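You operate a simulated robot arm through the tools that you are given. There is no shell and no other tool.

You run a simulated robot arm. Do the job below in one go: nothing can be reset, and whatever is moved stays where it is left.

Task
Put things in order on the top of the mending desk. At the end: the teal bud vase stands where the soil gauge stood; the cream folded lending card (marked "MAPS") stands on top of the small green book (marked "RIVERS"); the soil gauge stands where the cream folded lending card stood; the yellow polishing pad stands where the orange bulb stood; the orange bulb stands where the teal bud vase stood; whatever was shut is shut again. Leave all else as you found it, and nothing knocked over.

Only the result counts: the job must be done as asked and must still hold three seconds after the hand-in. Knocking over, shifting, dropping, spilling or breaking anything else fails it.

Robot
A 7-joint arm with a two-finger parallel gripper, fixed in place. Base frame: the origin is at the foot of the arm, x ahead of it, y to its left, z up; the work surface is at about z = 76. Readings come in cm, degrees, newtons and seconds.
With the tool pointing down near the work surface it reaches from about 20 to 68 cm from the base axis. Its first joint turns from -66.0 to 66.0 degrees. Payload 2.4 kg.
The tool frame sits at the grasp point between the pads (the TCP): z along the fingers, y along the line on which they close. The tips reach 3 cm beyond it. Largest opening 9.4 cm; finger width 2.8, thickness 1; the body of the gripper, 5 by 9.6 cm, starts 5.5 cm behind the TCP.
Orientation is told as [roll, pitch, yaw] about the base's x, y, z axes, in that order, counted from this pose: with the fingers straight down and closing along the base's y, the tool's x points along the base's -x, its y along +y and its z along -z.

Tools
- The arm moves only by the tool move_arm. Its argument "increments" is a list of rows, each a list of 3 entries, a list of its own where there are three numbers: the opening in per cent of the stroke, from 0 (shut) to 100 (fully open), then the shift along the tool's x, y, z in m, then the turn, a rotation vector about the tool's x, y, z in degrees. In form: [[claw, [dx, dy, dz], [rx, ry, rz]], ...]. A call has 1 to 20 rows; each row is the pose to reach, as a shift and turn from the pose commanded when the call began, along the tool's axes at that moment. A row lasts 0.2 s, in which the tool goes at most 5 cm and 8.6 degrees; a call with a longer step from one row to the next is refused whole, and so is a gripper value outside its range. A pose out of reach is approached as far as the arm can. The call stops where the force on the tool passes 40 N (or 10 N more than at its start, if that is more) or the arm is blocked; 0.2 s more then pass. Each finger travels about 15.3 cm/s and halts on what it meets, pressing with about 36 N; the grip force reading is that of the motor and also rises with nothing between the fingers. The clock runs only during rows and for 0.2 s after the last one: add rows that repeat a pose to give the fingers time. It gives the time, the measured TCP pose, the force on the tool (base axes), the opening and the grip force at its end, in the units of the frame above (readings bear some noise), with the torque about the TCP (base axes, N m) and any sound that the robot's microphone picked up, and new pictures: "pictures" is both (left out), scene, wrist or none.
- Cameras (640 x 400 px; columns grow to the right, rows downward): "scene" is fixed at [4.68, 49.47, 142.62]; the picture's right is [-0.55, -0.83, 0.00], its down [-0.61, 0.40, -0.68] and it looks along [0.57, -0.38, -0.73] (base axes); focal length 327 px, centre (320, 200). "wrist" rides on the gripper at [7.6, 1.4, -10.3] in the tool frame; the picture's right is [-0.18, 0.98, 0.00], its down [-0.75, -0.14, -0.64] and it looks along [-0.63, -0.12, 0.77] (tool axes); focal length 243 px, centre (320, 200). There is no depth. A picture from a camera that has moved, and an enlarged one, comes with that camera's place and axes in the base frame and with its lens.
- close_up(camera, box): a new picture of the part [left, top, right, bottom] of that camera's present view, enlarged. It takes no simulated time.
- sign_off(): hands the job in; it is judged then, once.

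Nothing tells you positions but the pictures and the camera data. Unless the task says otherwise, let go and move clear before handing in.

The tools are called after "Call:" as a command line: name --argument value ..., lists and objects as JSON in quotes. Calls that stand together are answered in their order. move_arm: Moves the arm, as the interface text tells. Its arguments: {"type":"object","properties":{"increments":{"type":"array","items":{"type":"array"}},"pictures":{"type":"string","enum":["both","scene","wrist","none"]}},"required":["increments"]} The other tools are called the same way: close_up (camera, box) takes an enlarged picture of a part of a camera's view; sign_off () hands the job in.

At the start:

```text
t: 0.0
position: [45.81, 3.8, 108.49]
orientation: [-0.1, -0.1, 0.0]
force: [-0.7, 0.9, -0.1]
wrist_torque: [0.0, 0.04, -0.03]
width: 9.41
grasp_force: 0.1
```

scene: 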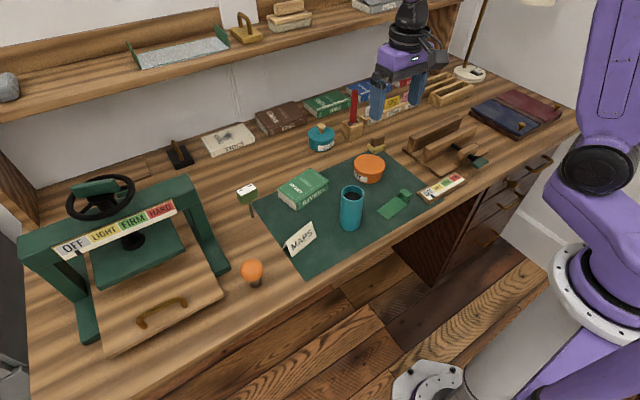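
wrist: 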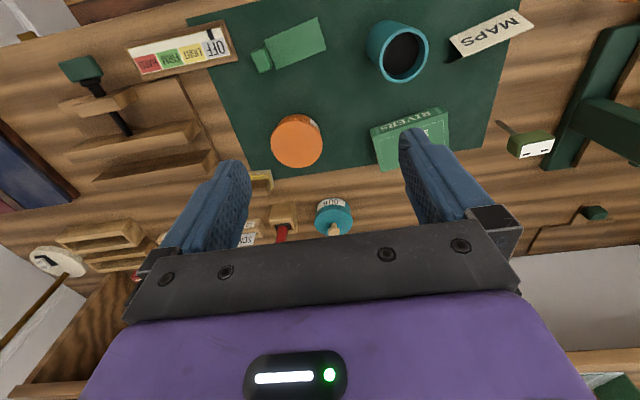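

I see a desk with a press, a mat with book, card, vase and orange pot, plus many tools; I first take close-ups to identify each item before moving anything.

Call:
close_up --camera "scene" --box '[220, 140, 380, 300]'

Call:
close_up --camera "scene" --box '[10, 150, 240, 360]'

Call:
close_up --camera "scene" --box '[330, 60, 580, 230]'

Call:
close_up --camera "wrist" --box '[360, 0, 640, 180]'

Call:
close_up --camera "wrist" --box '[0, 0, 360, 280]'

Call:
close_up --camera "scene" --box '[0, 0, 420, 200]'

```text
2.50 times, centred on (300, 220) of scene
camera zoom: at [4.68, 49.47, 142.62], right [-0.55, -0.83, 0.0], down [-0.61, 0.4, -0.68], along [0.57, -0.38, -0.73], focal length 817 px, centre (370, 150)
```

zoom: 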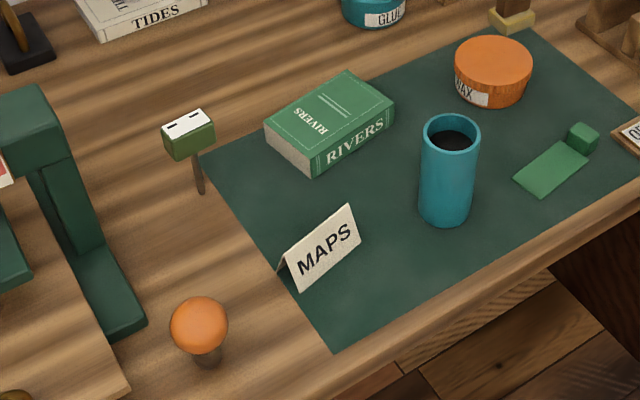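

```text
1.90 times, centred on (125, 255) of scene
camera zoom: at [4.68, 49.47, 142.62], right [-0.55, -0.83, 0.0], down [-0.61, 0.4, -0.68], along [0.57, -0.38, -0.73], focal length 622 px, centre (691, 95)
```

zoom: 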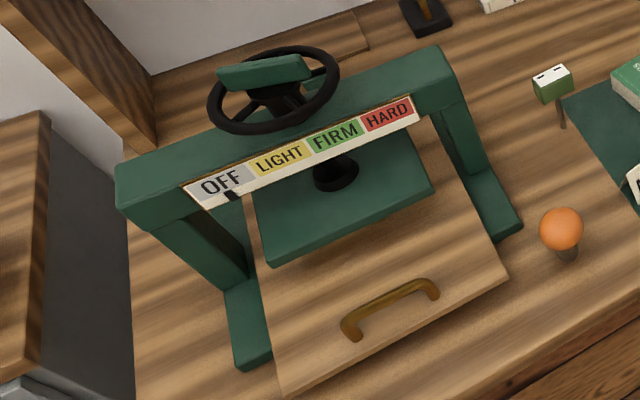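

```text
2.35 times, centred on (455, 145) of scene
camera zoom: at [4.68, 49.47, 142.62], right [-0.55, -0.83, 0.0], down [-0.61, 0.4, -0.68], along [0.57, -0.38, -0.73], focal length 769 px, centre (2, 329)
```

zoom: 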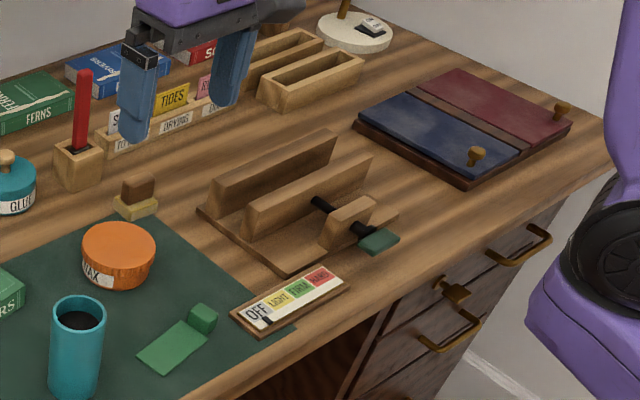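

```text
2.22 times, centred on (500, 90) of wrist
camera zoom: at [38.21, 5.43, 118.81], right [0.18, 0.98, 0.0], down [0.75, -0.14, 0.64], along [0.63, -0.12, -0.77], focal length 539 px, centre (-80, 444)
```

zoom: 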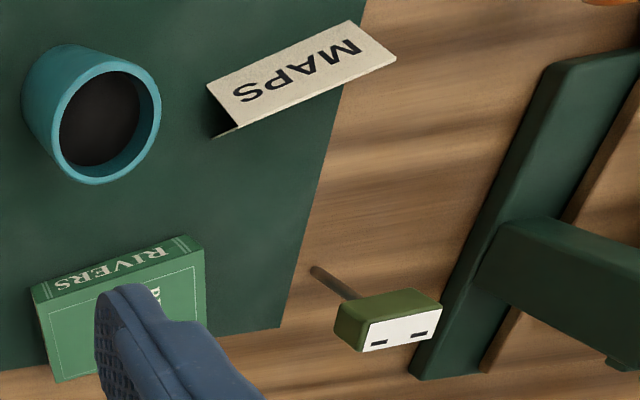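

```text
1.43 times, centred on (180, 140) of wrist
camera zoom: at [38.21, 5.43, 118.81], right [0.18, 0.98, 0.0], down [0.75, -0.14, 0.64], along [0.63, -0.12, -0.77], focal length 347 px, centre (520, 286)
```

zoom: 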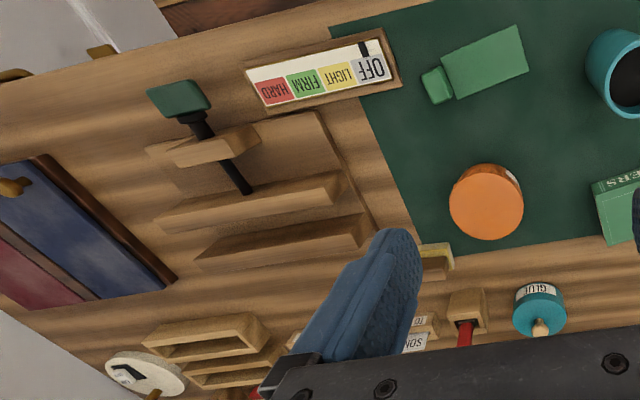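

```text
1.52 times, centred on (210, 100) of scene
camera zoom: at [4.68, 49.47, 142.62], right [-0.55, -0.83, 0.0], down [-0.61, 0.4, -0.68], along [0.57, -0.38, -0.73], focal length 498 px, centre (488, 352)
```

zoom: 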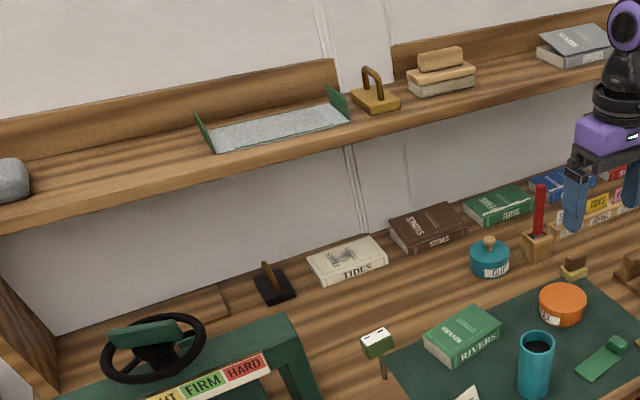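

I need a sharper look at possible yellow pad candidates: the small block by the mat, the ochre item on the shelf, and things that open.

Call:
close_up --camera "scene" --box '[340, 120, 420, 170]'

Call:
close_up --camera "scene" --box '[220, 0, 320, 60]'

Call:
close_up --camera "scene" --box '[430, 60, 590, 160]'

Call:
close_up --camera "wrist" --box '[230, 150, 370, 250]'

Call:
close_up --camera "scene" --box '[390, 150, 560, 260]'

Call:
close_up --camera "scene" --box '[380, 100, 500, 200]'

Call:
close_up --camera "scene" --box '[0, 60, 200, 190]'

```text
8.00 times, centred on (380, 145) of scene
camera zoom: at [4.68, 49.47, 142.62], right [-0.55, -0.83, 0.0], down [-0.61, 0.4, -0.68], along [0.57, -0.38, -0.73], focal length 2614 px, centre (-160, 640)
```

zoom: 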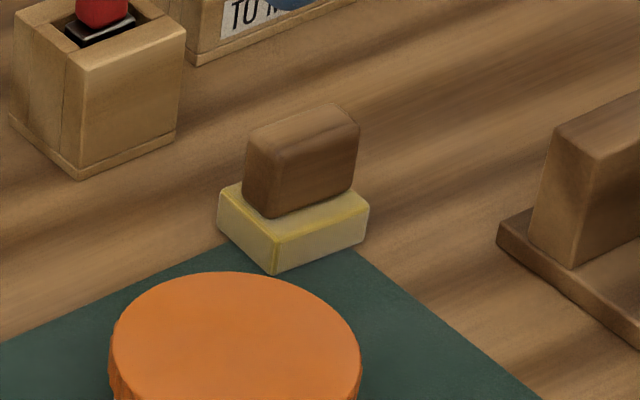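

```text
6.40 times, centred on (270, 30) of scene
camera zoom: at [4.68, 49.47, 142.62], right [-0.55, -0.83, 0.0], down [-0.61, 0.4, -0.68], along [0.57, -0.38, -0.73], focal length 2091 px, centre (640, 1288)
```

zoom: 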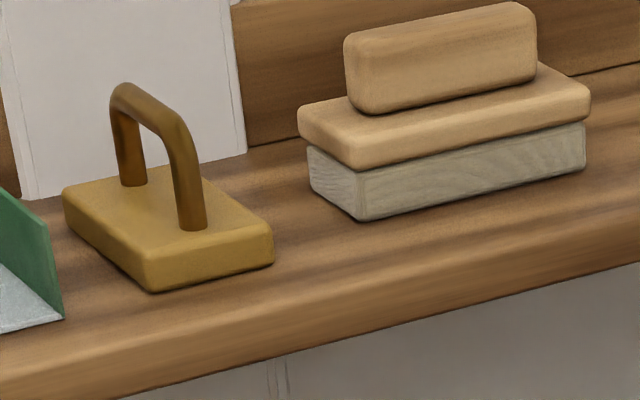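

```text
4.00 times, centred on (510, 110) of scene
camera zoom: at [4.68, 49.47, 142.62], right [-0.55, -0.83, 0.0], down [-0.61, 0.4, -0.68], along [0.57, -0.38, -0.73], focal length 1307 px, centre (-440, 560)
```

zoom: 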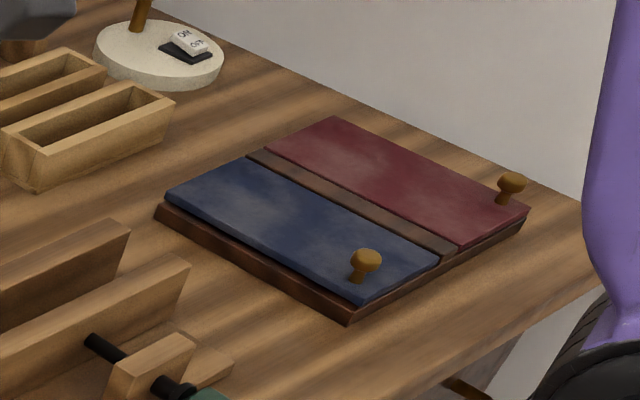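

```text
4.00 times, centred on (300, 200) of wrist
camera zoom: at [38.21, 5.43, 118.81], right [0.18, 0.98, 0.0], down [0.75, -0.14, 0.64], along [0.63, -0.12, -0.77], focal length 970 px, centre (400, 200)
```

zoom: 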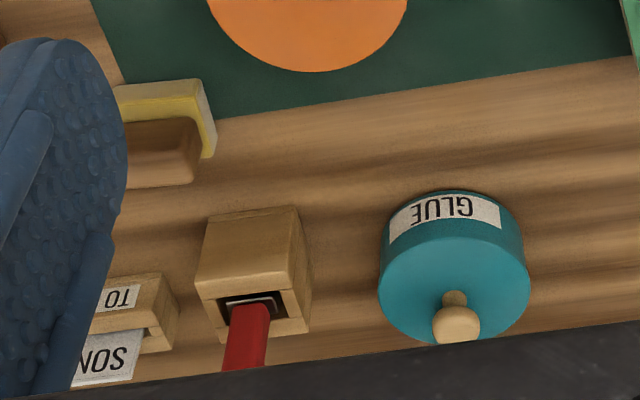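

```text
3.64 times, centred on (475, 205) of scene
camera zoom: at [4.68, 49.47, 142.62], right [-0.55, -0.83, 0.0], down [-0.61, 0.4, -0.68], along [0.57, -0.38, -0.73], focal length 1188 px, centre (-244, 182)
```

zoom: 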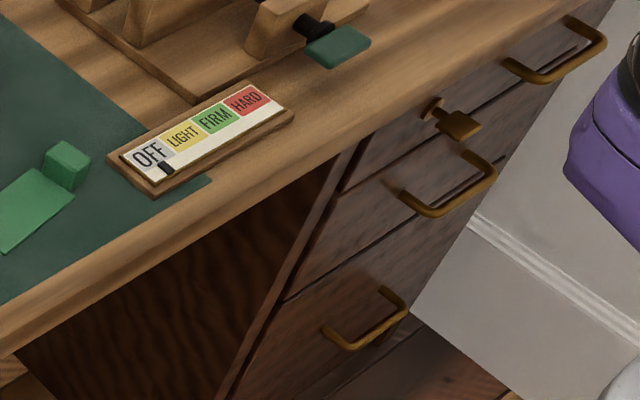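

```text
4.00 times, centred on (440, 150) of scene
camera zoom: at [4.68, 49.47, 142.62], right [-0.55, -0.83, 0.0], down [-0.61, 0.4, -0.68], along [0.57, -0.38, -0.73], focal length 1307 px, centre (-160, 400)
```

zoom: 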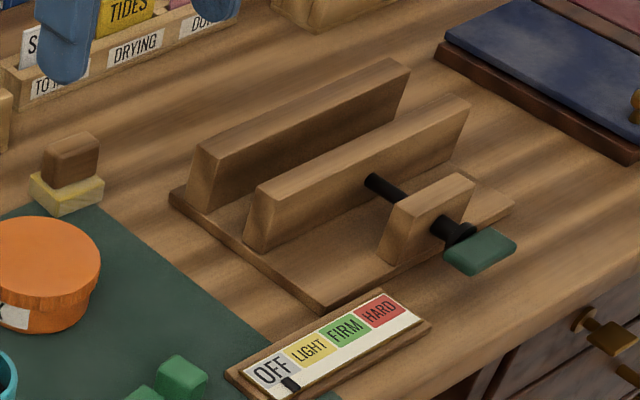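

```text
3.08 times, centred on (100, 125) of scene
camera zoom: at [4.68, 49.47, 142.62], right [-0.55, -0.83, 0.0], down [-0.61, 0.4, -0.68], along [0.57, -0.38, -0.73], focal length 1005 px, centre (997, 431)
```

zoom: 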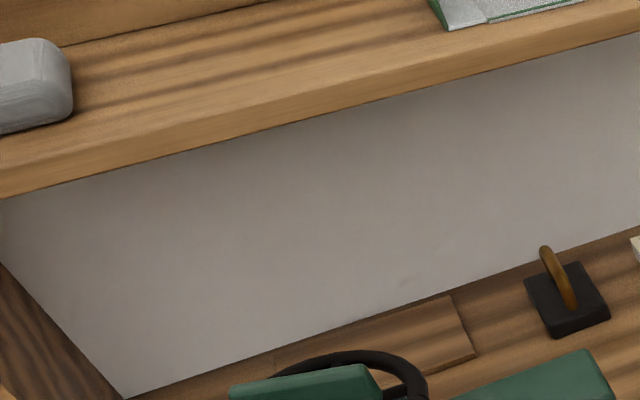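

All five objects are in view: card near (47, 27), vase (45, 13.5), gauge (61, 33), bulb (43, 41.5), and the yellow pad with brown grip (65, -13). The book is near (61, 17). I move the gripper above the card for a better look before grasping.

Call:
move_arm --increments '[[100, [0, 0.04, 0.01], [0, 0, 0]], [100, [0, 0.08, 0.02], [0, 0, 0]], [100, [0, 0.12, 0.03], [0, 0, 0]], [100, [0, 0.16, 0.04], [0, 0, 0]], [100, [0, 0.2, 0.05], [0, 0, 0]], [100, [0, 0.236, 0.06], [0, 0, 0]], [100, [0, 0.236, 0.06], [0, 0, 0]]]' --pictures "both"

Call:
close_up --camera "scene" --box '[230, 170, 300, 230]'

```text
t: 1.6
position: [45.69, 27.17, 102.32]
orientation: [-0.1, 0.1, 0.0]
force: [-0.4, -1.3, 0.5]
wrist_torque: [-0.01, -0.02, 0.0]
width: 9.42
grasp_force: 0.0
camera wrist: at [38.23, 28.75, 112.7], right [0.18, 0.98, 0.0], down [0.75, -0.14, 0.64], along [0.63, -0.12, -0.77], focal length 243 px, centre (320, 200)
```

scene: 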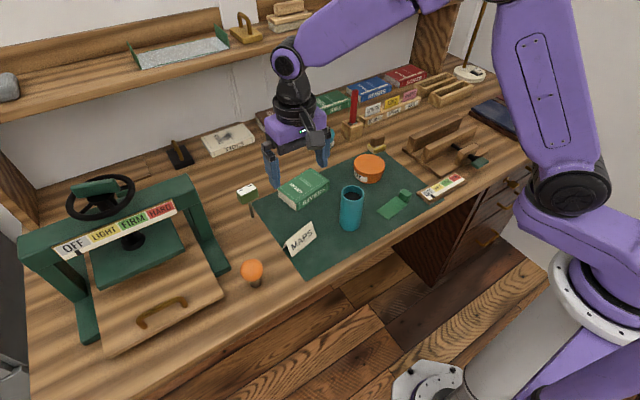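
wrist: 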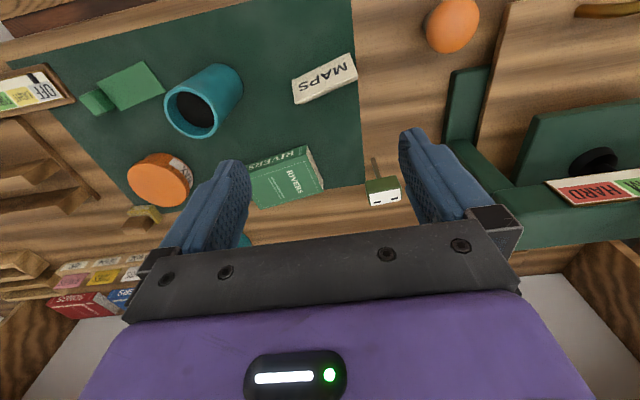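

```text
6.67 times, centred on (265, 200) of scene
camera zoom: at [4.68, 49.47, 142.62], right [-0.55, -0.83, 0.0], down [-0.61, 0.4, -0.68], along [0.57, -0.38, -0.73], focal length 2178 px, centre (687, 200)
```

zoom: 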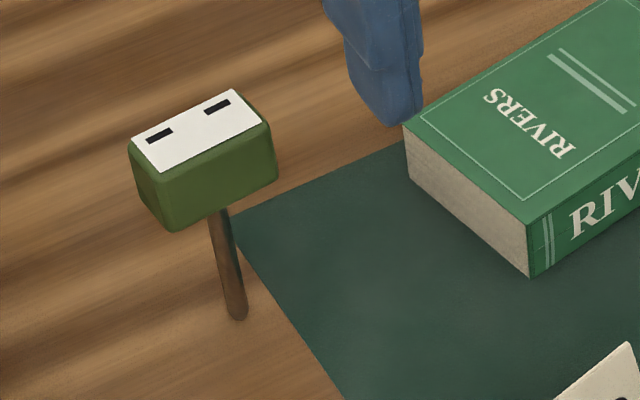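

The gauge is a box on a thin stem, so it will need gentle, level handling. I zoom into the card, gauge and book from this wrist view to fix their positions.

Call:
close_up --camera "wrist" --box '[280, 40, 376, 120]'

Call:
close_up --camera "wrist" --box '[230, 130, 422, 250]'

Call:
close_up --camera "scene" --box '[270, 210, 334, 260]'

Call:
close_up --camera "wrist" --box '[400, 0, 640, 150]'

Call:
close_up --camera "wrist" --box '[80, 50, 272, 220]'

```text
5.00 times, centred on (328, 80) of wrist
camera zoom: at [38.23, 28.75, 112.7], right [0.18, 0.98, 0.0], down [0.75, -0.14, 0.64], along [0.63, -0.12, -0.77], focal length 1213 px, centre (280, 800)
```

zoom: 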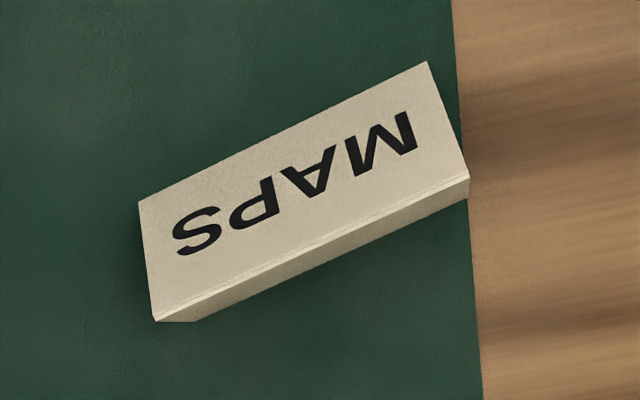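

```text
3.33 times, centred on (326, 190) of wrist
camera zoom: at [38.23, 28.75, 112.7], right [0.18, 0.98, 0.0], down [0.75, -0.14, 0.64], along [0.63, -0.12, -0.77], focal length 809 px, centre (300, 233)
```

zoom: 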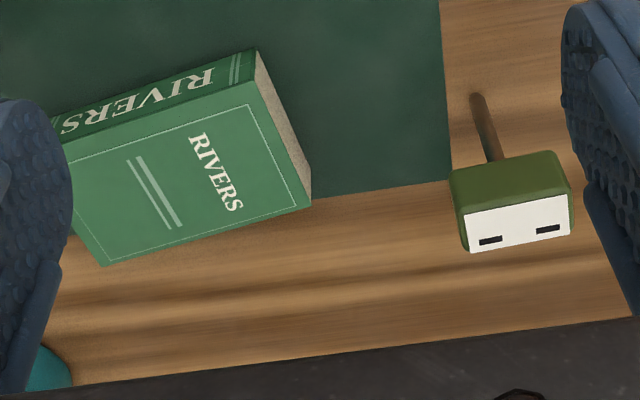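

```text
8.00 times, centred on (302, 235) of scene
camera zoom: at [4.68, 49.47, 142.62], right [-0.55, -0.83, 0.0], down [-0.61, 0.4, -0.68], along [0.57, -0.38, -0.73], focal length 2614 px, centre (464, -80)
```

zoom: 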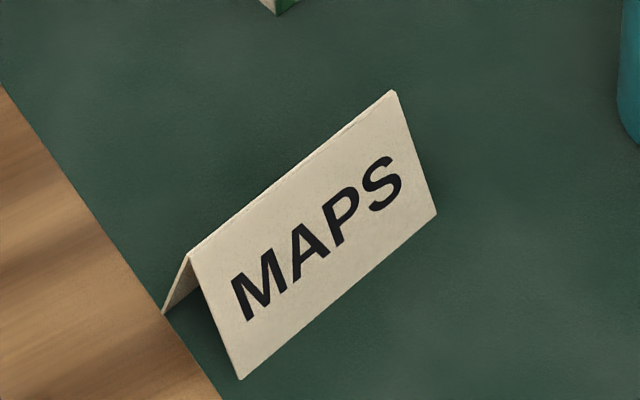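

```text
2.67 times, centred on (520, 75) of wrist
camera zoom: at [38.23, 28.75, 112.7], right [0.18, 0.98, 0.0], down [0.75, -0.14, 0.64], along [0.63, -0.12, -0.77], focal length 647 px, centre (-213, 533)
```

zoom: 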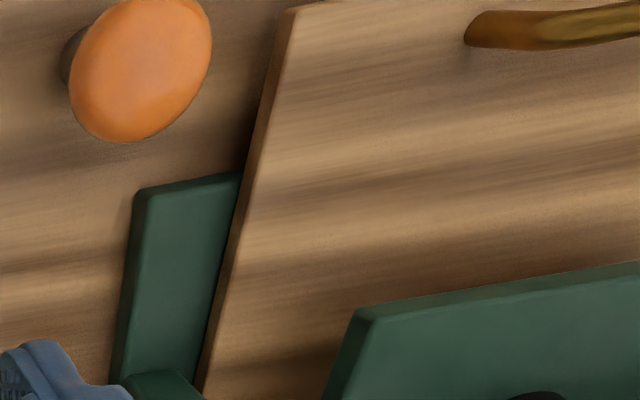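

```text
2.35 times, centred on (176, 135) of wrist
camera zoom: at [38.23, 28.75, 112.7], right [0.18, 0.98, 0.0], down [0.75, -0.14, 0.64], along [0.63, -0.12, -0.77], focal length 571 px, centre (659, 353)
```

zoom: 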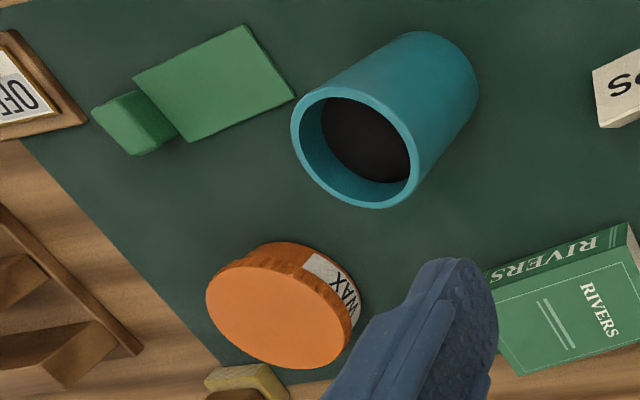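

The card ridge centre reads about (47.2, 27.7), length about 8.4 cm, turned about +13° from the y axis. I'll rotate the gripper to match its length and come down to just above it to check the alignment.

Call:
move_arm --increments '[[100, [-0.005, 0.001, 0.04], [0, 0, -5]], [100, [-0.01, 0.002, 0.08], [0, 0, -10]], [100, [-0.014, 0.003, 0.11], [0, 0, -12.9]], [100, [-0.014, 0.003, 0.124], [0, 0, -12.9]], [100, [-0.014, 0.003, 0.124], [0, 0, -12.9]], [100, [-0.014, 0.003, 0.124], [0, 0, -12.9]]]' --pictures "both"

Call:
close_up --camera "wrist" --box '[200, 60, 440, 210]'

```text
t: 3.0
position: [47.45, 27.69, 90.2]
orientation: [0.0, 0.0, 13.0]
force: [0.3, 0.2, 0.5]
wrist_torque: [0.0, -0.01, 0.02]
width: 9.41
grasp_force: 0.1
camera wrist: at [39.72, 27.57, 100.36], right [-0.04, 1.0, 0.0], down [0.77, 0.03, 0.64], along [0.64, 0.03, -0.77], focal length 243 px, centre (320, 200)
```

scene: 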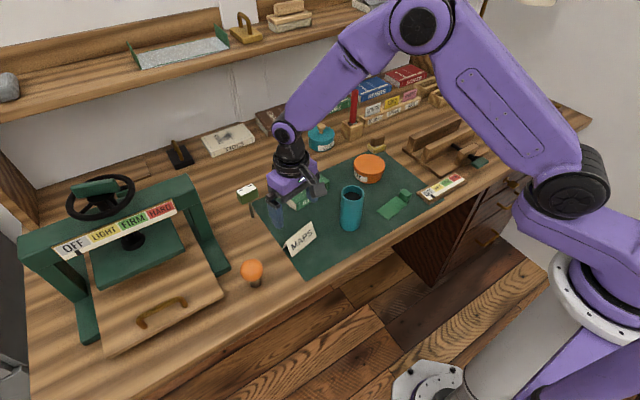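
wrist: 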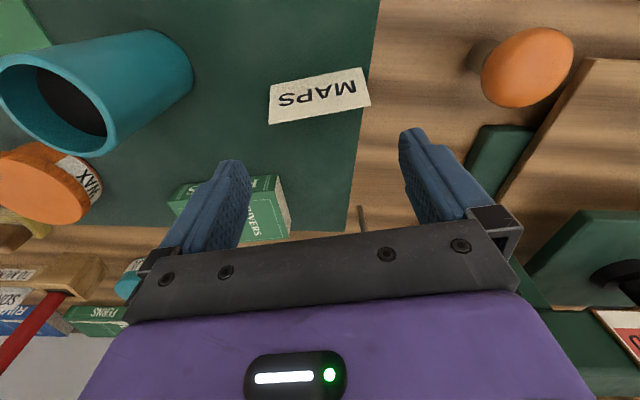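

```text
2.67 times, centred on (320, 135) of wrist
camera zoom: at [39.72, 27.57, 100.36], right [-0.04, 1.0, 0.0], down [0.77, 0.03, 0.64], along [0.64, 0.03, -0.77], focal length 647 px, centre (320, 373)
```

zoom: 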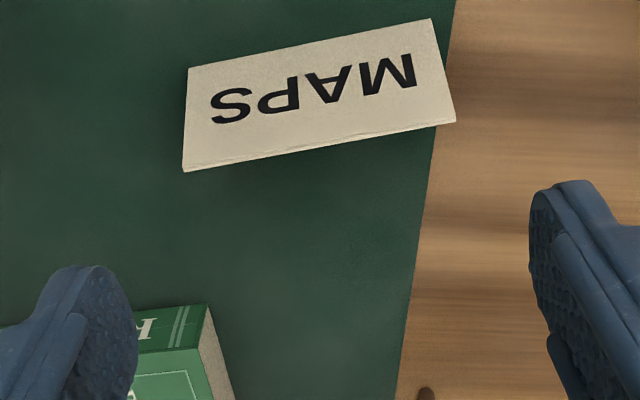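

The card is nicely centred between the fingers, needing only a 2.4 mm shift toward the robot. I descend to just above the ridge and check once more.

Call:
move_arm --increments '[[100, [0.0024, 0, 0.02], [0, 0, 0]], [100, [0.0024, 0, 0.04], [0, 0, 0]], [100, [0.0024, 0, 0.055], [0, 0, 0]], [100, [0.0024, 0, 0.055], [0, 0, 0]], [100, [0.0024, 0, 0.055], [0, 0, 0]]]' --pictures "wrist"

Call:
close_up --camera "wrist" --box '[200, 60, 440, 210]'

```text
t: 4.2
position: [46.86, 27.78, 84.52]
orientation: [0.0, 0.0, 12.9]
force: [-0.4, -0.3, -0.2]
wrist_torque: [-0.01, 0.01, 0.02]
width: 9.37
grasp_force: 0.0
camera wrist: at [39.25, 27.59, 94.79], right [-0.04, 1.0, 0.0], down [0.77, 0.03, 0.64], along [0.64, 0.03, -0.77], focal length 243 px, centre (320, 200)
```

wrist: 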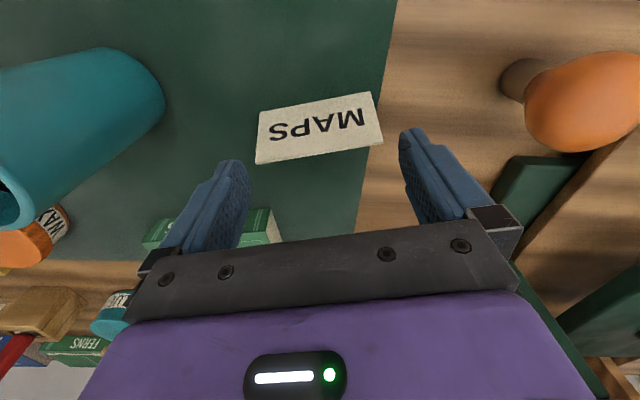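

```text
2.67 times, centred on (320, 135) of wrist
camera zoom: at [39.25, 27.59, 94.79], right [-0.04, 1.0, 0.0], down [0.77, 0.03, 0.64], along [0.64, 0.03, -0.77], focal length 647 px, centre (320, 373)
```

zoom: 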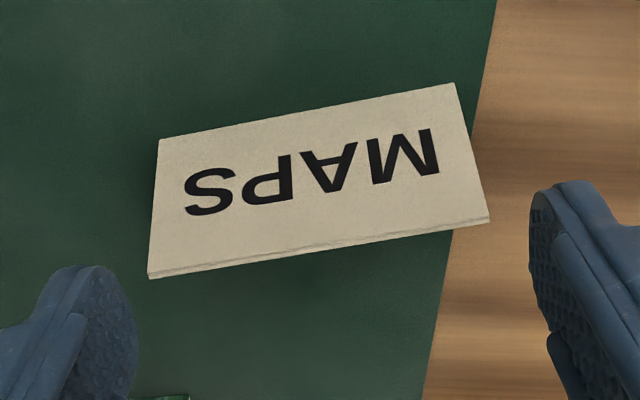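

The card is about 1.7 mm off in y and 2 mm in x; I correct, lower to about 1 cm above the mat, and look again before closing.

Call:
move_arm --increments '[[100, [-0.0018, -0.0017, 0.0], [0, 0, 0]], [100, [-0.0018, -0.0017, 0.015], [0, 0, 0]], [100, [-0.0018, -0.0017, 0.03], [0, 0, 0]], [100, [-0.0018, -0.0017, 0.044], [0, 0, 0]], [100, [-0.0018, -0.0017, 0.044], [0, 0, 0]], [100, [-0.0018, -0.0017, 0.044], [0, 0, 0]]]' --pictures "both"

Call:
close_up --camera "wrist" --box '[200, 60, 440, 210]'

Call:
close_up --camera "scene" --box '[230, 160, 358, 270]'

```text
t: 5.6
position: [47.22, 27.54, 80.35]
orientation: [0.1, 0.0, 12.9]
force: [1.0, 0.5, -0.1]
wrist_torque: [-0.02, -0.03, 0.02]
width: 9.4
grasp_force: 0.1
camera wrist: at [39.48, 27.34, 90.57], right [-0.04, 1.0, 0.0], down [0.77, 0.03, 0.64], along [0.64, 0.03, -0.77], focal length 243 px, centre (320, 200)
```

scene: 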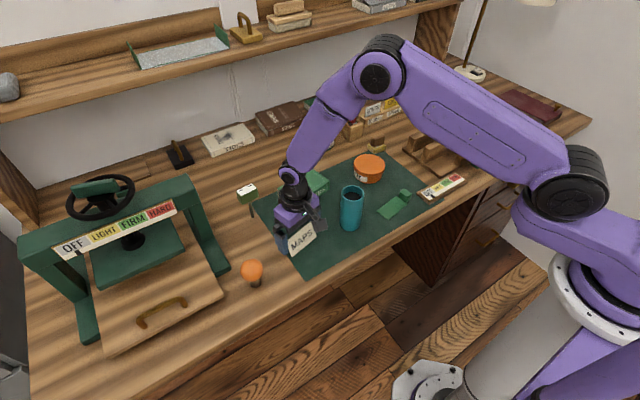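
wrist: 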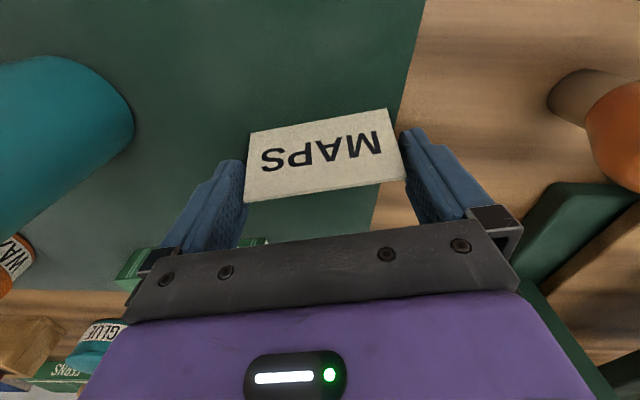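

```text
2.67 times, centred on (320, 135) of wrist
camera zoom: at [39.48, 27.34, 90.57], right [-0.04, 1.0, 0.0], down [0.77, 0.03, 0.64], along [0.64, 0.03, -0.77], focal length 647 px, centre (320, 373)
```

zoom: 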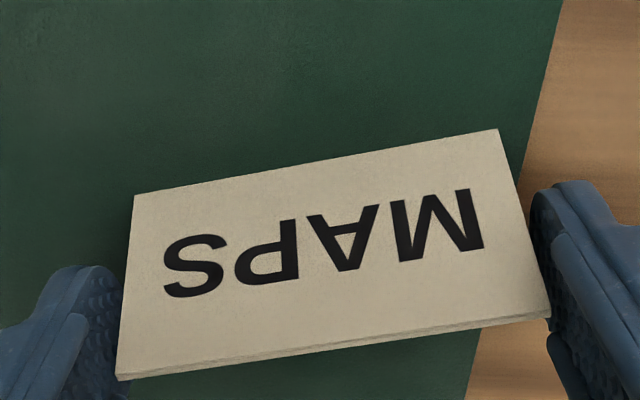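

```text
3.64 times, centred on (294, 215) of scene
camera zoom: at [4.68, 49.47, 142.62], right [-0.55, -0.83, 0.0], down [-0.61, 0.4, -0.68], along [0.57, -0.38, -0.73], focal length 1188 px, centre (414, 146)
```

zoom: 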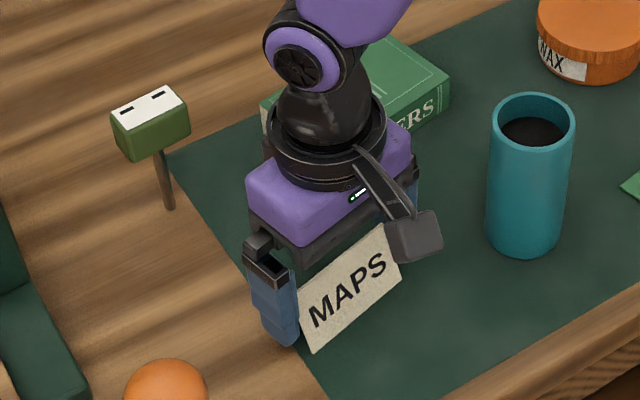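

Both fingers straddle the card ends cleanly. I close gently onto the ends and lift slightly to test the hold.

Call:
move_arm --increments '[[94, [0, 0, 0], [0, 0, 0]], [90, [0, 0, 0], [0, 0, 0]], [80, [0, 0, 0], [0, 0, 0]], [70, [0, 0, 0], [0, 0, 0]], [70, [0, 0, 0], [0, 0, 0]]]' --pictures "wrist"

```text
t: 6.8
position: [47.38, 27.47, 80.37]
orientation: [0.0, 0.0, 12.8]
force: [0.3, -0.2, 0.5]
wrist_torque: [0.04, 0.01, 0.01]
width: 8.28
grasp_force: 36.2
camera wrist: at [39.48, 27.34, 90.58], right [-0.04, 1.0, 0.0], down [0.77, 0.03, 0.64], along [0.64, 0.03, -0.77], focal length 243 px, centre (320, 200)
```

wrist: 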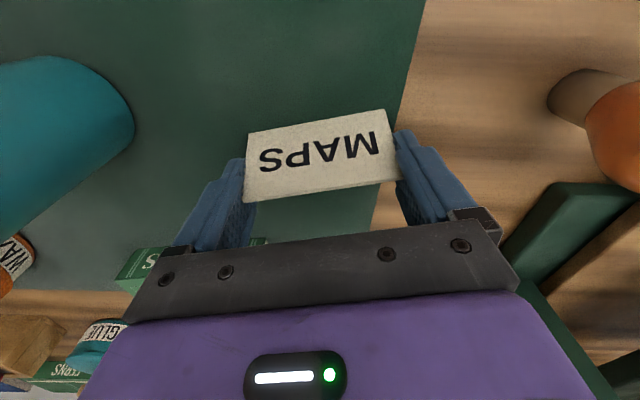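

The card is held (8.28 cm wide). I lift it straight up and carry it over the book, then check alignment before lowering.

Call:
move_arm --increments '[[70, [0, 0, -0.02], [0, 0, 0]], [70, [0, 0, -0.05], [0, 0, 0]], [70, [0, 0, -0.08], [0, 0, 0]], [70, [0, 0, -0.11], [0, 0, 0]], [70, [-0.03, -0.032, -0.11], [0, 0, 1]], [70, [-0.06, -0.065, -0.11], [0, 0, 2.5]], [70, [-0.09, -0.098, -0.11], [0, 0, 2.5]], [70, [-0.116, -0.127, -0.11], [0, 0, 2.5]], [70, [-0.116, -0.127, -0.11], [0, 0, 2.5]], [70, [-0.116, -0.127, -0.11], [0, 0, 2.5]]]' --pictures "both"

Call:
close_up --camera "wrist" --box '[200, 30, 440, 210]'

Call:
close_up --camera "scene" --box '[230, 130, 390, 270]'

```text
t: 9.0
position: [61.25, 17.78, 91.02]
orientation: [0.0, 0.0, 10.6]
force: [0.0, -0.1, -1.9]
wrist_torque: [0.03, 0.02, 0.0]
width: 8.33
grasp_force: 36.4
camera wrist: at [53.6, 18.02, 101.36], right [0.0, 1.0, 0.0], down [0.77, 0.0, 0.64], along [0.64, 0.0, -0.77], focal length 243 px, centre (320, 200)
```

scene: 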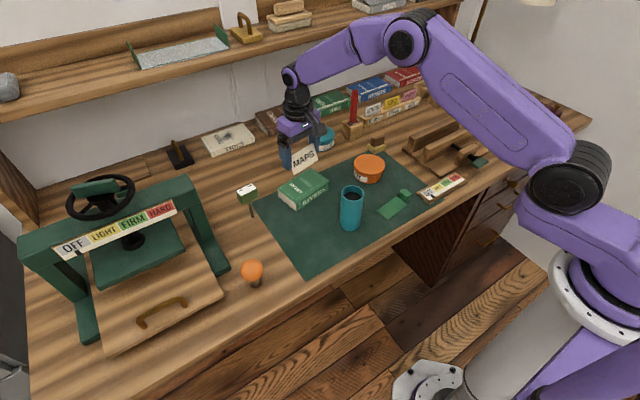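
wrist: 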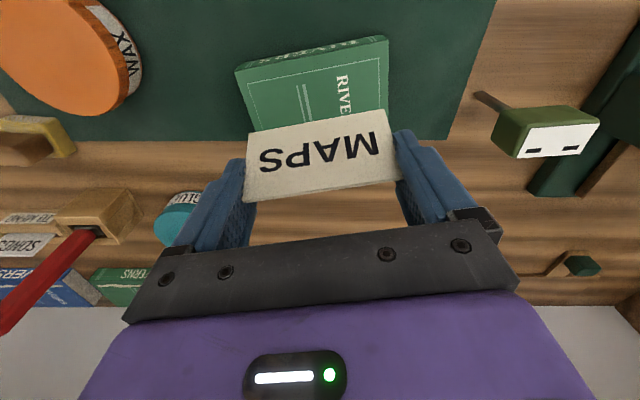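

```text
2.22 times, centred on (320, 120) of wrist
camera zoom: at [53.6, 18.02, 101.36], right [0.0, 1.0, 0.0], down [0.77, 0.0, 0.64], along [0.64, 0.0, -0.77], focal length 539 px, centre (320, 378)
```

zoom: 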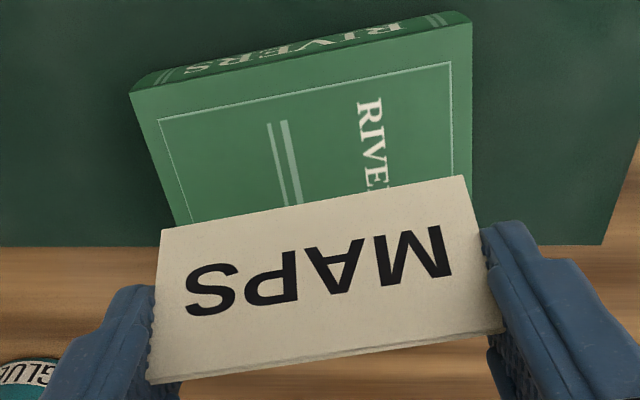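

```text
2.86 times, centred on (310, 200) of scene
camera zoom: at [4.69, 49.47, 142.62], right [-0.55, -0.83, 0.0], down [-0.61, 0.4, -0.68], along [0.57, -0.38, -0.73], focal length 934 px, centre (349, 200)
```

zoom: 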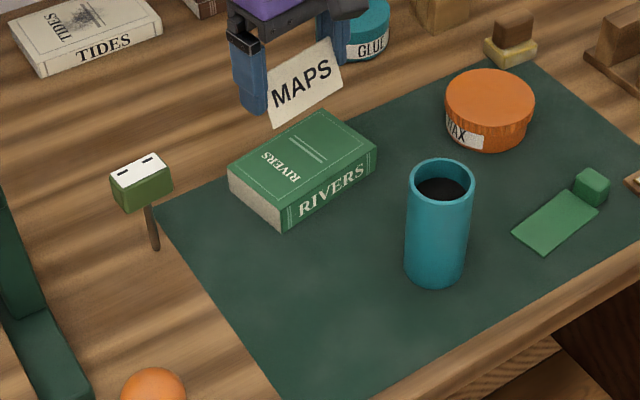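

The card hangs centred over the book and aligned with it. I lower most of the way, then will creep down to contact.

Call:
move_arm --increments '[[70, [0.002, -0.002, 0.03], [0, 0, 0]], [70, [0.002, -0.002, 0.055], [0, 0, 0]], [70, [0.002, -0.002, 0.07], [0, 0, 0]], [70, [0.002, -0.002, 0.07], [0, 0, 0]], [70, [0.002, -0.002, 0.07], [0, 0, 0]]]' --pictures "both"

Call:
close_up --camera "scene" --box '[260, 140, 356, 220]'

Call:
close_up --camera "wrist" --box '[200, 30, 440, 210]'

```text
t: 10.2
position: [61.07, 17.38, 84.32]
orientation: [0.0, 0.0, 10.4]
force: [0.0, 0.1, -0.3]
wrist_torque: [0.01, -0.01, 0.01]
width: 8.31
grasp_force: 36.0
camera wrist: at [53.46, 17.63, 94.43], right [0.0, 1.0, 0.0], down [0.77, 0.0, 0.64], along [0.64, 0.0, -0.77], focal length 243 px, centre (320, 200)
```

scene: 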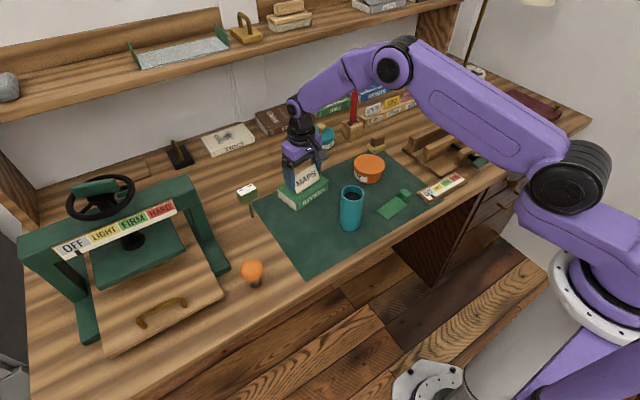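
wrist: 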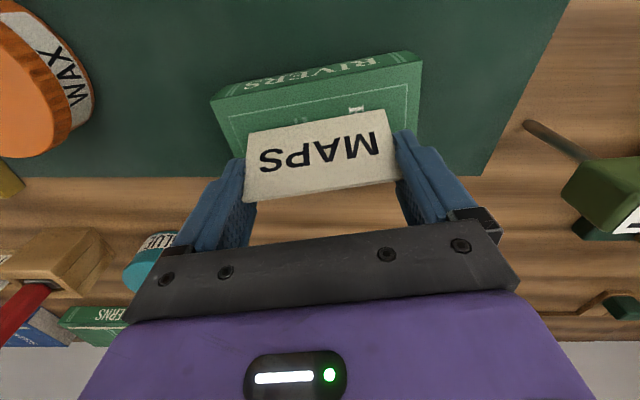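

```text
5.00 times, centred on (308, 180) of scene
camera zoom: at [4.68, 49.47, 142.62], right [-0.55, -0.83, 0.0], down [-0.61, 0.4, -0.68], along [0.57, -0.38, -0.73], focal length 1634 px, centre (380, 300)
```

zoom: 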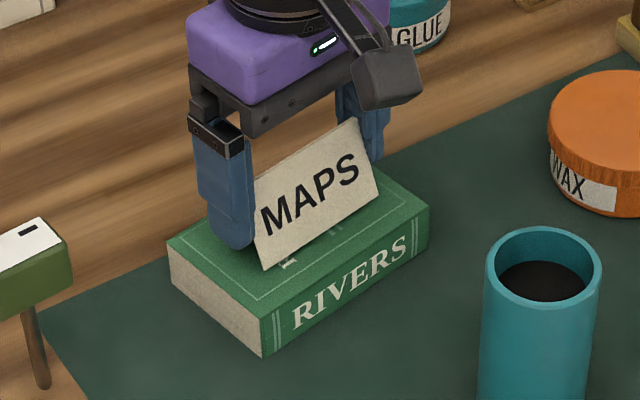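

```text
2.22 times, centred on (320, 120) of wrist
camera zoom: at [53.46, 17.63, 94.43], right [0.0, 1.0, 0.0], down [0.77, 0.0, 0.64], along [0.64, 0.0, -0.77], focal length 539 px, centre (320, 378)
```

zoom: 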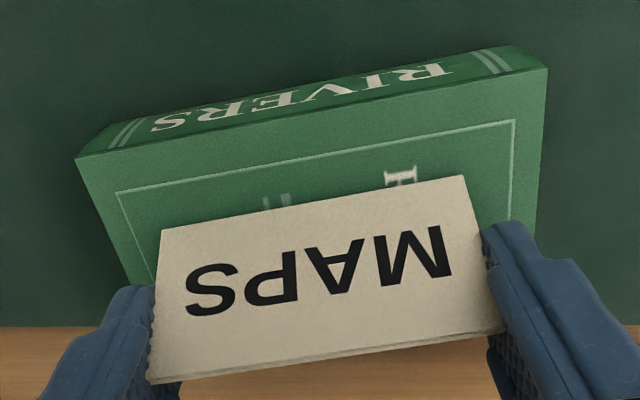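

The card bottom is a little under 1 cm above the book. I creep down.

Call:
move_arm --increments '[[70, [0, 0, 0.003], [0, 0, 0]], [70, [0, 0, 0.006], [0, 0, 0]], [70, [0, 0, 0.006], [0, 0, 0]]]' --pictures "none"

Call:
close_up --camera "scene" --box '[276, 150, 340, 210]'

```text
t: 11.0
position: [61.05, 17.39, 83.76]
orientation: [0.1, 0.0, 10.5]
force: [-0.2, -0.1, 0.0]
wrist_torque: [-0.01, -0.01, -0.01]
width: 8.3
grasp_force: 36.5
```

```text
6.67 times, centred on (308, 180) of scene
camera zoom: at [4.68, 49.47, 142.62], right [-0.55, -0.83, 0.0], down [-0.61, 0.4, -0.68], along [0.57, -0.38, -0.73], focal length 2178 px, centre (400, 333)
```

zoom: 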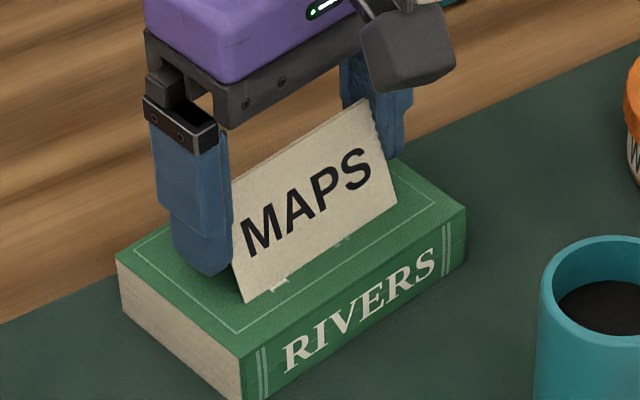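

Call:
move_arm --increments '[[70, [0, 0, 0.0015], [0, 0, 0]], [70, [0, 0, 0.003], [0, 0, 0]], [70, [0, 0, 0.003], [0, 0, 0]]]' --pictures "none"

Call:
close_up --camera "scene" --box '[276, 150, 340, 210]'

```text
t: 11.8
position: [61.22, 17.5, 83.62]
orientation: [0.0, -0.4, 10.5]
force: [-6.9, -1.5, 34.0]
wrist_torque: [-0.07, 0.47, 0.01]
width: 8.32
grasp_force: 36.1
```

```text
6.67 times, centred on (308, 180) of scene
camera zoom: at [4.6, 49.45, 142.63], right [-0.55, -0.83, 0.0], down [-0.61, 0.4, -0.68], along [0.57, -0.38, -0.73], focal length 2178 px, centre (400, 333)
```

zoom: 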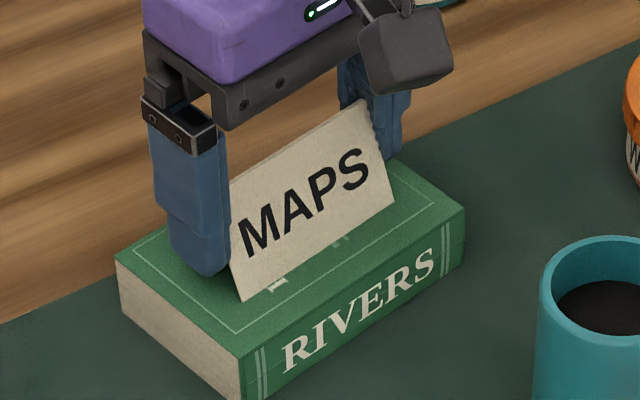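

Contact: 34 N upward, so the card is on the book. I relax upward by 2 mm to unload it.

Call:
move_arm --increments '[[70, [0, 0, -0.001], [0, 0, 0]], [70, [0, 0, -0.002], [0, 0, 0]], [70, [0, 0, -0.002], [0, 0, 0]]]' --pictures "none"

```text
t: 12.6
position: [61.24, 17.58, 83.68]
orientation: [0.0, -0.3, 10.4]
force: [2.7, 0.7, 22.0]
wrist_torque: [0.0, -0.03, 0.01]
width: 8.32
grasp_force: 35.5
```

Call:
move_arm --increments '[[70, [0, 0, -0.0008], [0, 0, 0]], [70, [0, 0, -0.0015], [0, 0, 0]], [70, [0, 0, -0.0015], [0, 0, 0]]]' --pictures "none"

Call:
close_up --camera "scene" --box '[276, 150, 340, 210]'

```text
t: 13.4
position: [61.16, 17.46, 83.64]
orientation: [-0.1, 0.0, 10.4]
force: [2.6, -0.1, 11.9]
wrist_torque: [0.04, -0.2, 0.0]
width: 8.32
grasp_force: 36.2
```

```text
6.67 times, centred on (308, 180) of scene
camera zoom: at [4.67, 49.46, 142.62], right [-0.55, -0.83, 0.0], down [-0.61, 0.4, -0.68], along [0.57, -0.38, -0.73], focal length 2178 px, centre (400, 333)
```

zoom: 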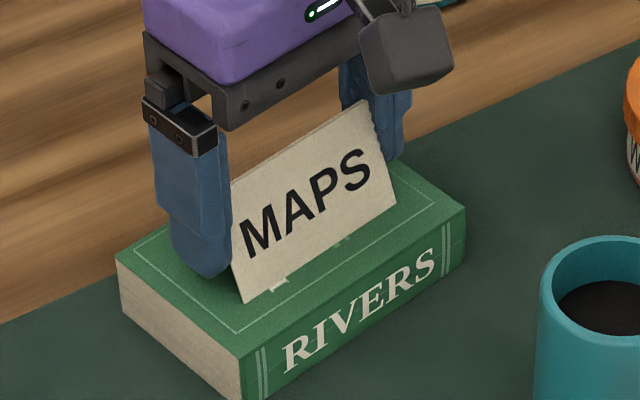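

Call:
move_arm --increments '[[70, [0, 0, -0.0008], [0, 0, 0]], [70, [0, 0, -0.0008], [0, 0, 0]]]' --pictures "none"

```text
t: 14.0
position: [60.88, 17.49, 83.64]
orientation: [0.1, 0.2, 10.5]
force: [0.1, -0.3, 2.3]
wrist_torque: [0.06, -0.04, 0.0]
width: 8.34
grasp_force: 36.1
```

Load is nearly zero now (2 N). I open gently and rise straight up.

Call:
move_arm --increments '[[90, [0, 0, 0], [0, 0, 0]], [94, [0, 0, 0], [0, 0, 0]], [100, [0, 0, 0], [0, 0, 0]], [100, [0, 0, 0], [0, 0, 0]], [100, [0, 0, -0.02], [0, 0, 0]], [100, [0, 0, -0.05], [0, 0, 0]], [100, [0, 0, -0.09], [0, 0, 0]], [100, [0, 0, -0.13], [0, 0, 0]], [100, [0, 0, -0.13], [0, 0, 0]]]' --pictures "both"

Call:
close_up --camera "scene" --box '[230, 130, 390, 270]'

```text
t: 16.0
position: [60.71, 17.76, 96.67]
orientation: [0.0, 0.1, 10.4]
force: [-0.8, 0.4, -0.8]
wrist_torque: [0.01, -0.01, 0.02]
width: 9.37
grasp_force: 0.1
camera wrist: at [53.07, 17.95, 106.92], right [0.0, 1.0, 0.0], down [0.77, 0.0, 0.64], along [0.64, 0.0, -0.77], focal length 243 px, centre (320, 200)
```

scene: 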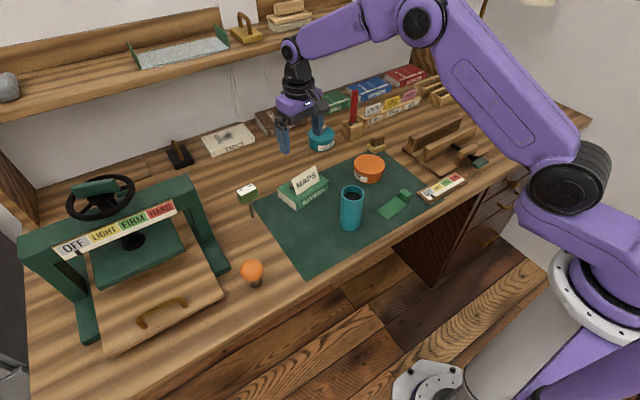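
wrist: 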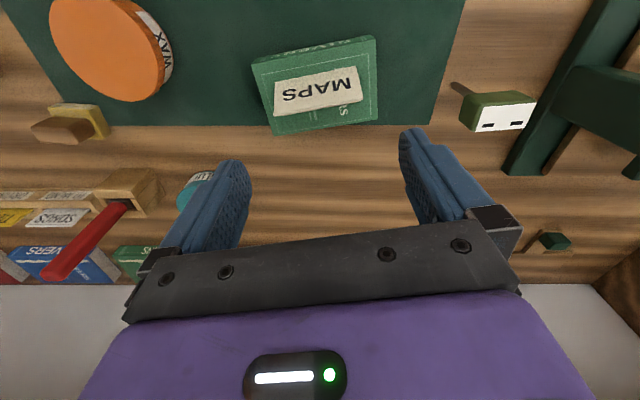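

```text
2.86 times, centred on (310, 200) of scene
camera zoom: at [4.68, 49.47, 142.62], right [-0.55, -0.83, 0.0], down [-0.61, 0.4, -0.68], along [0.57, -0.38, -0.73], focal length 934 px, centre (349, 200)
```

zoom: 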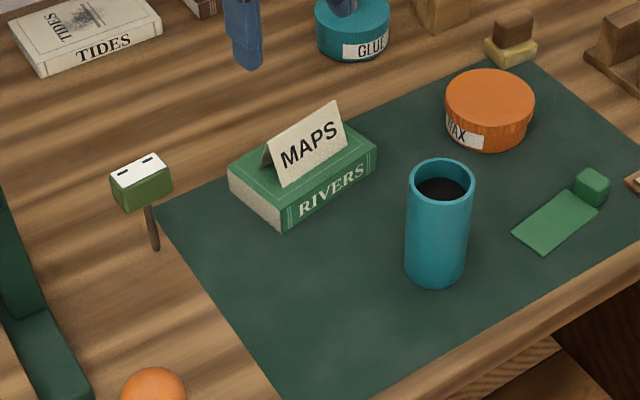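

The card stands well on the book. Next is the gauge; I zoom in on it to fix its base, head and rotation.

Call:
close_up --camera "wrist" --box '[430, 60, 558, 140]'

Call:
close_up --camera "scene" --box '[230, 175, 270, 225]'

```text
5.00 times, centred on (494, 100) of wrist
camera zoom: at [53.07, 17.95, 106.92], right [0.0, 1.0, 0.0], down [0.77, 0.0, 0.64], along [0.64, 0.0, -0.77], focal length 1213 px, centre (-550, 700)
```

zoom: 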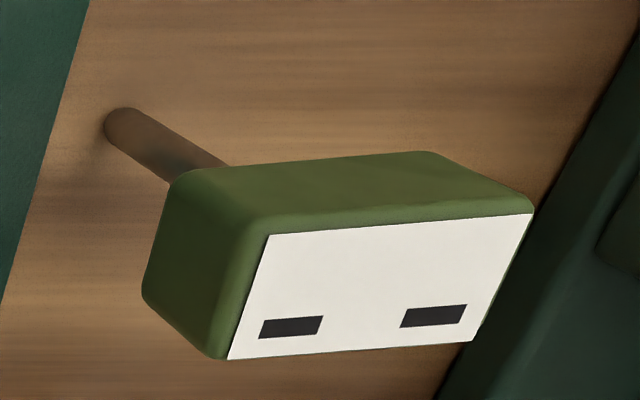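

```text
8.00 times, centred on (250, 200) of scene
camera zoom: at [4.68, 49.47, 142.62], right [-0.55, -0.83, 0.0], down [-0.61, 0.4, -0.68], along [0.57, -0.38, -0.73], focal length 2614 px, centre (880, 200)
```

zoom: 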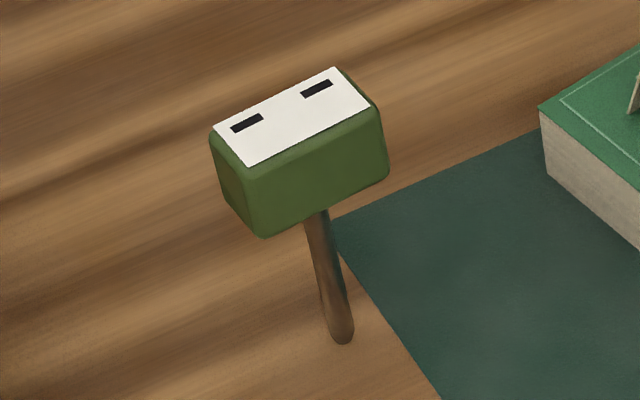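

Gauge: stem foot at about (61.0, 33.8), head about 4.6 × 2.8 cm between z = 83.4 and 86.3, turned about 5°. I go above it and see whether the arm reaches there with the tool vertical.

Call:
move_arm --increments '[[80, [-0.008, 0.04, 0], [0, 0, 2]], [80, [-0.016, 0.08, 0], [0, 0, 4]], [80, [-0.024, 0.12, 0], [0, 0, 5.4]], [80, [-0.0304, 0.1559, 0], [0, 0, 5.4]], [80, [-0.0304, 0.1559, 0], [0, 0, 5.4]], [80, [-0.0304, 0.1559, 0], [0, 0, 5.4]]]' --pictures "both"

Call:
close_up --camera "wrist" --box '[200, 60, 440, 210]'

```text
t: 17.4
position: [61.09, 33.09, 96.97]
orientation: [-0.1, 0.0, 5.0]
force: [0.4, 1.1, -1.0]
wrist_torque: [-0.03, 0.01, -0.02]
width: 7.51
grasp_force: 0.1
out of reach, approached as far as the arm can: row 4
camera wrist: at [53.37, 34.16, 107.2], right [0.1, 1.0, 0.0], down [0.76, -0.07, 0.64], along [0.64, -0.06, -0.77], focal length 243 px, centre (320, 200)
```

scene: 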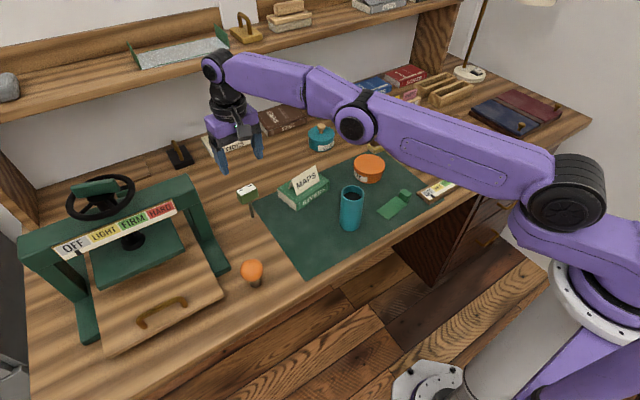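
wrist: 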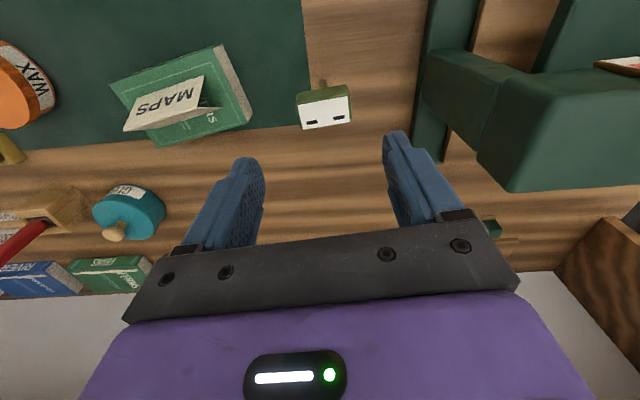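

```text
2.67 times, centred on (320, 135) of wrist
camera zoom: at [53.37, 34.16, 107.2], right [0.1, 1.0, 0.0], down [0.76, -0.07, 0.64], along [0.64, -0.06, -0.77], focal length 647 px, centre (320, 373)
```

zoom: 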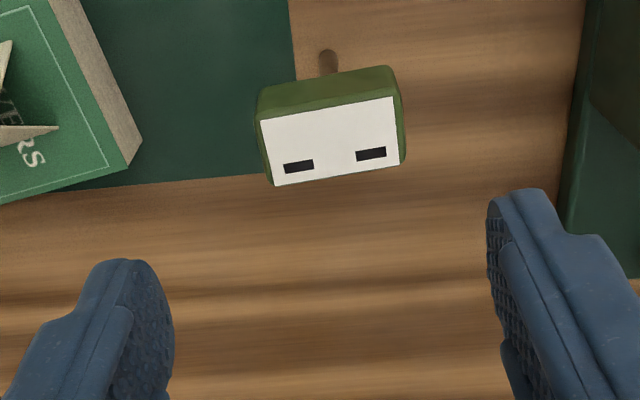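

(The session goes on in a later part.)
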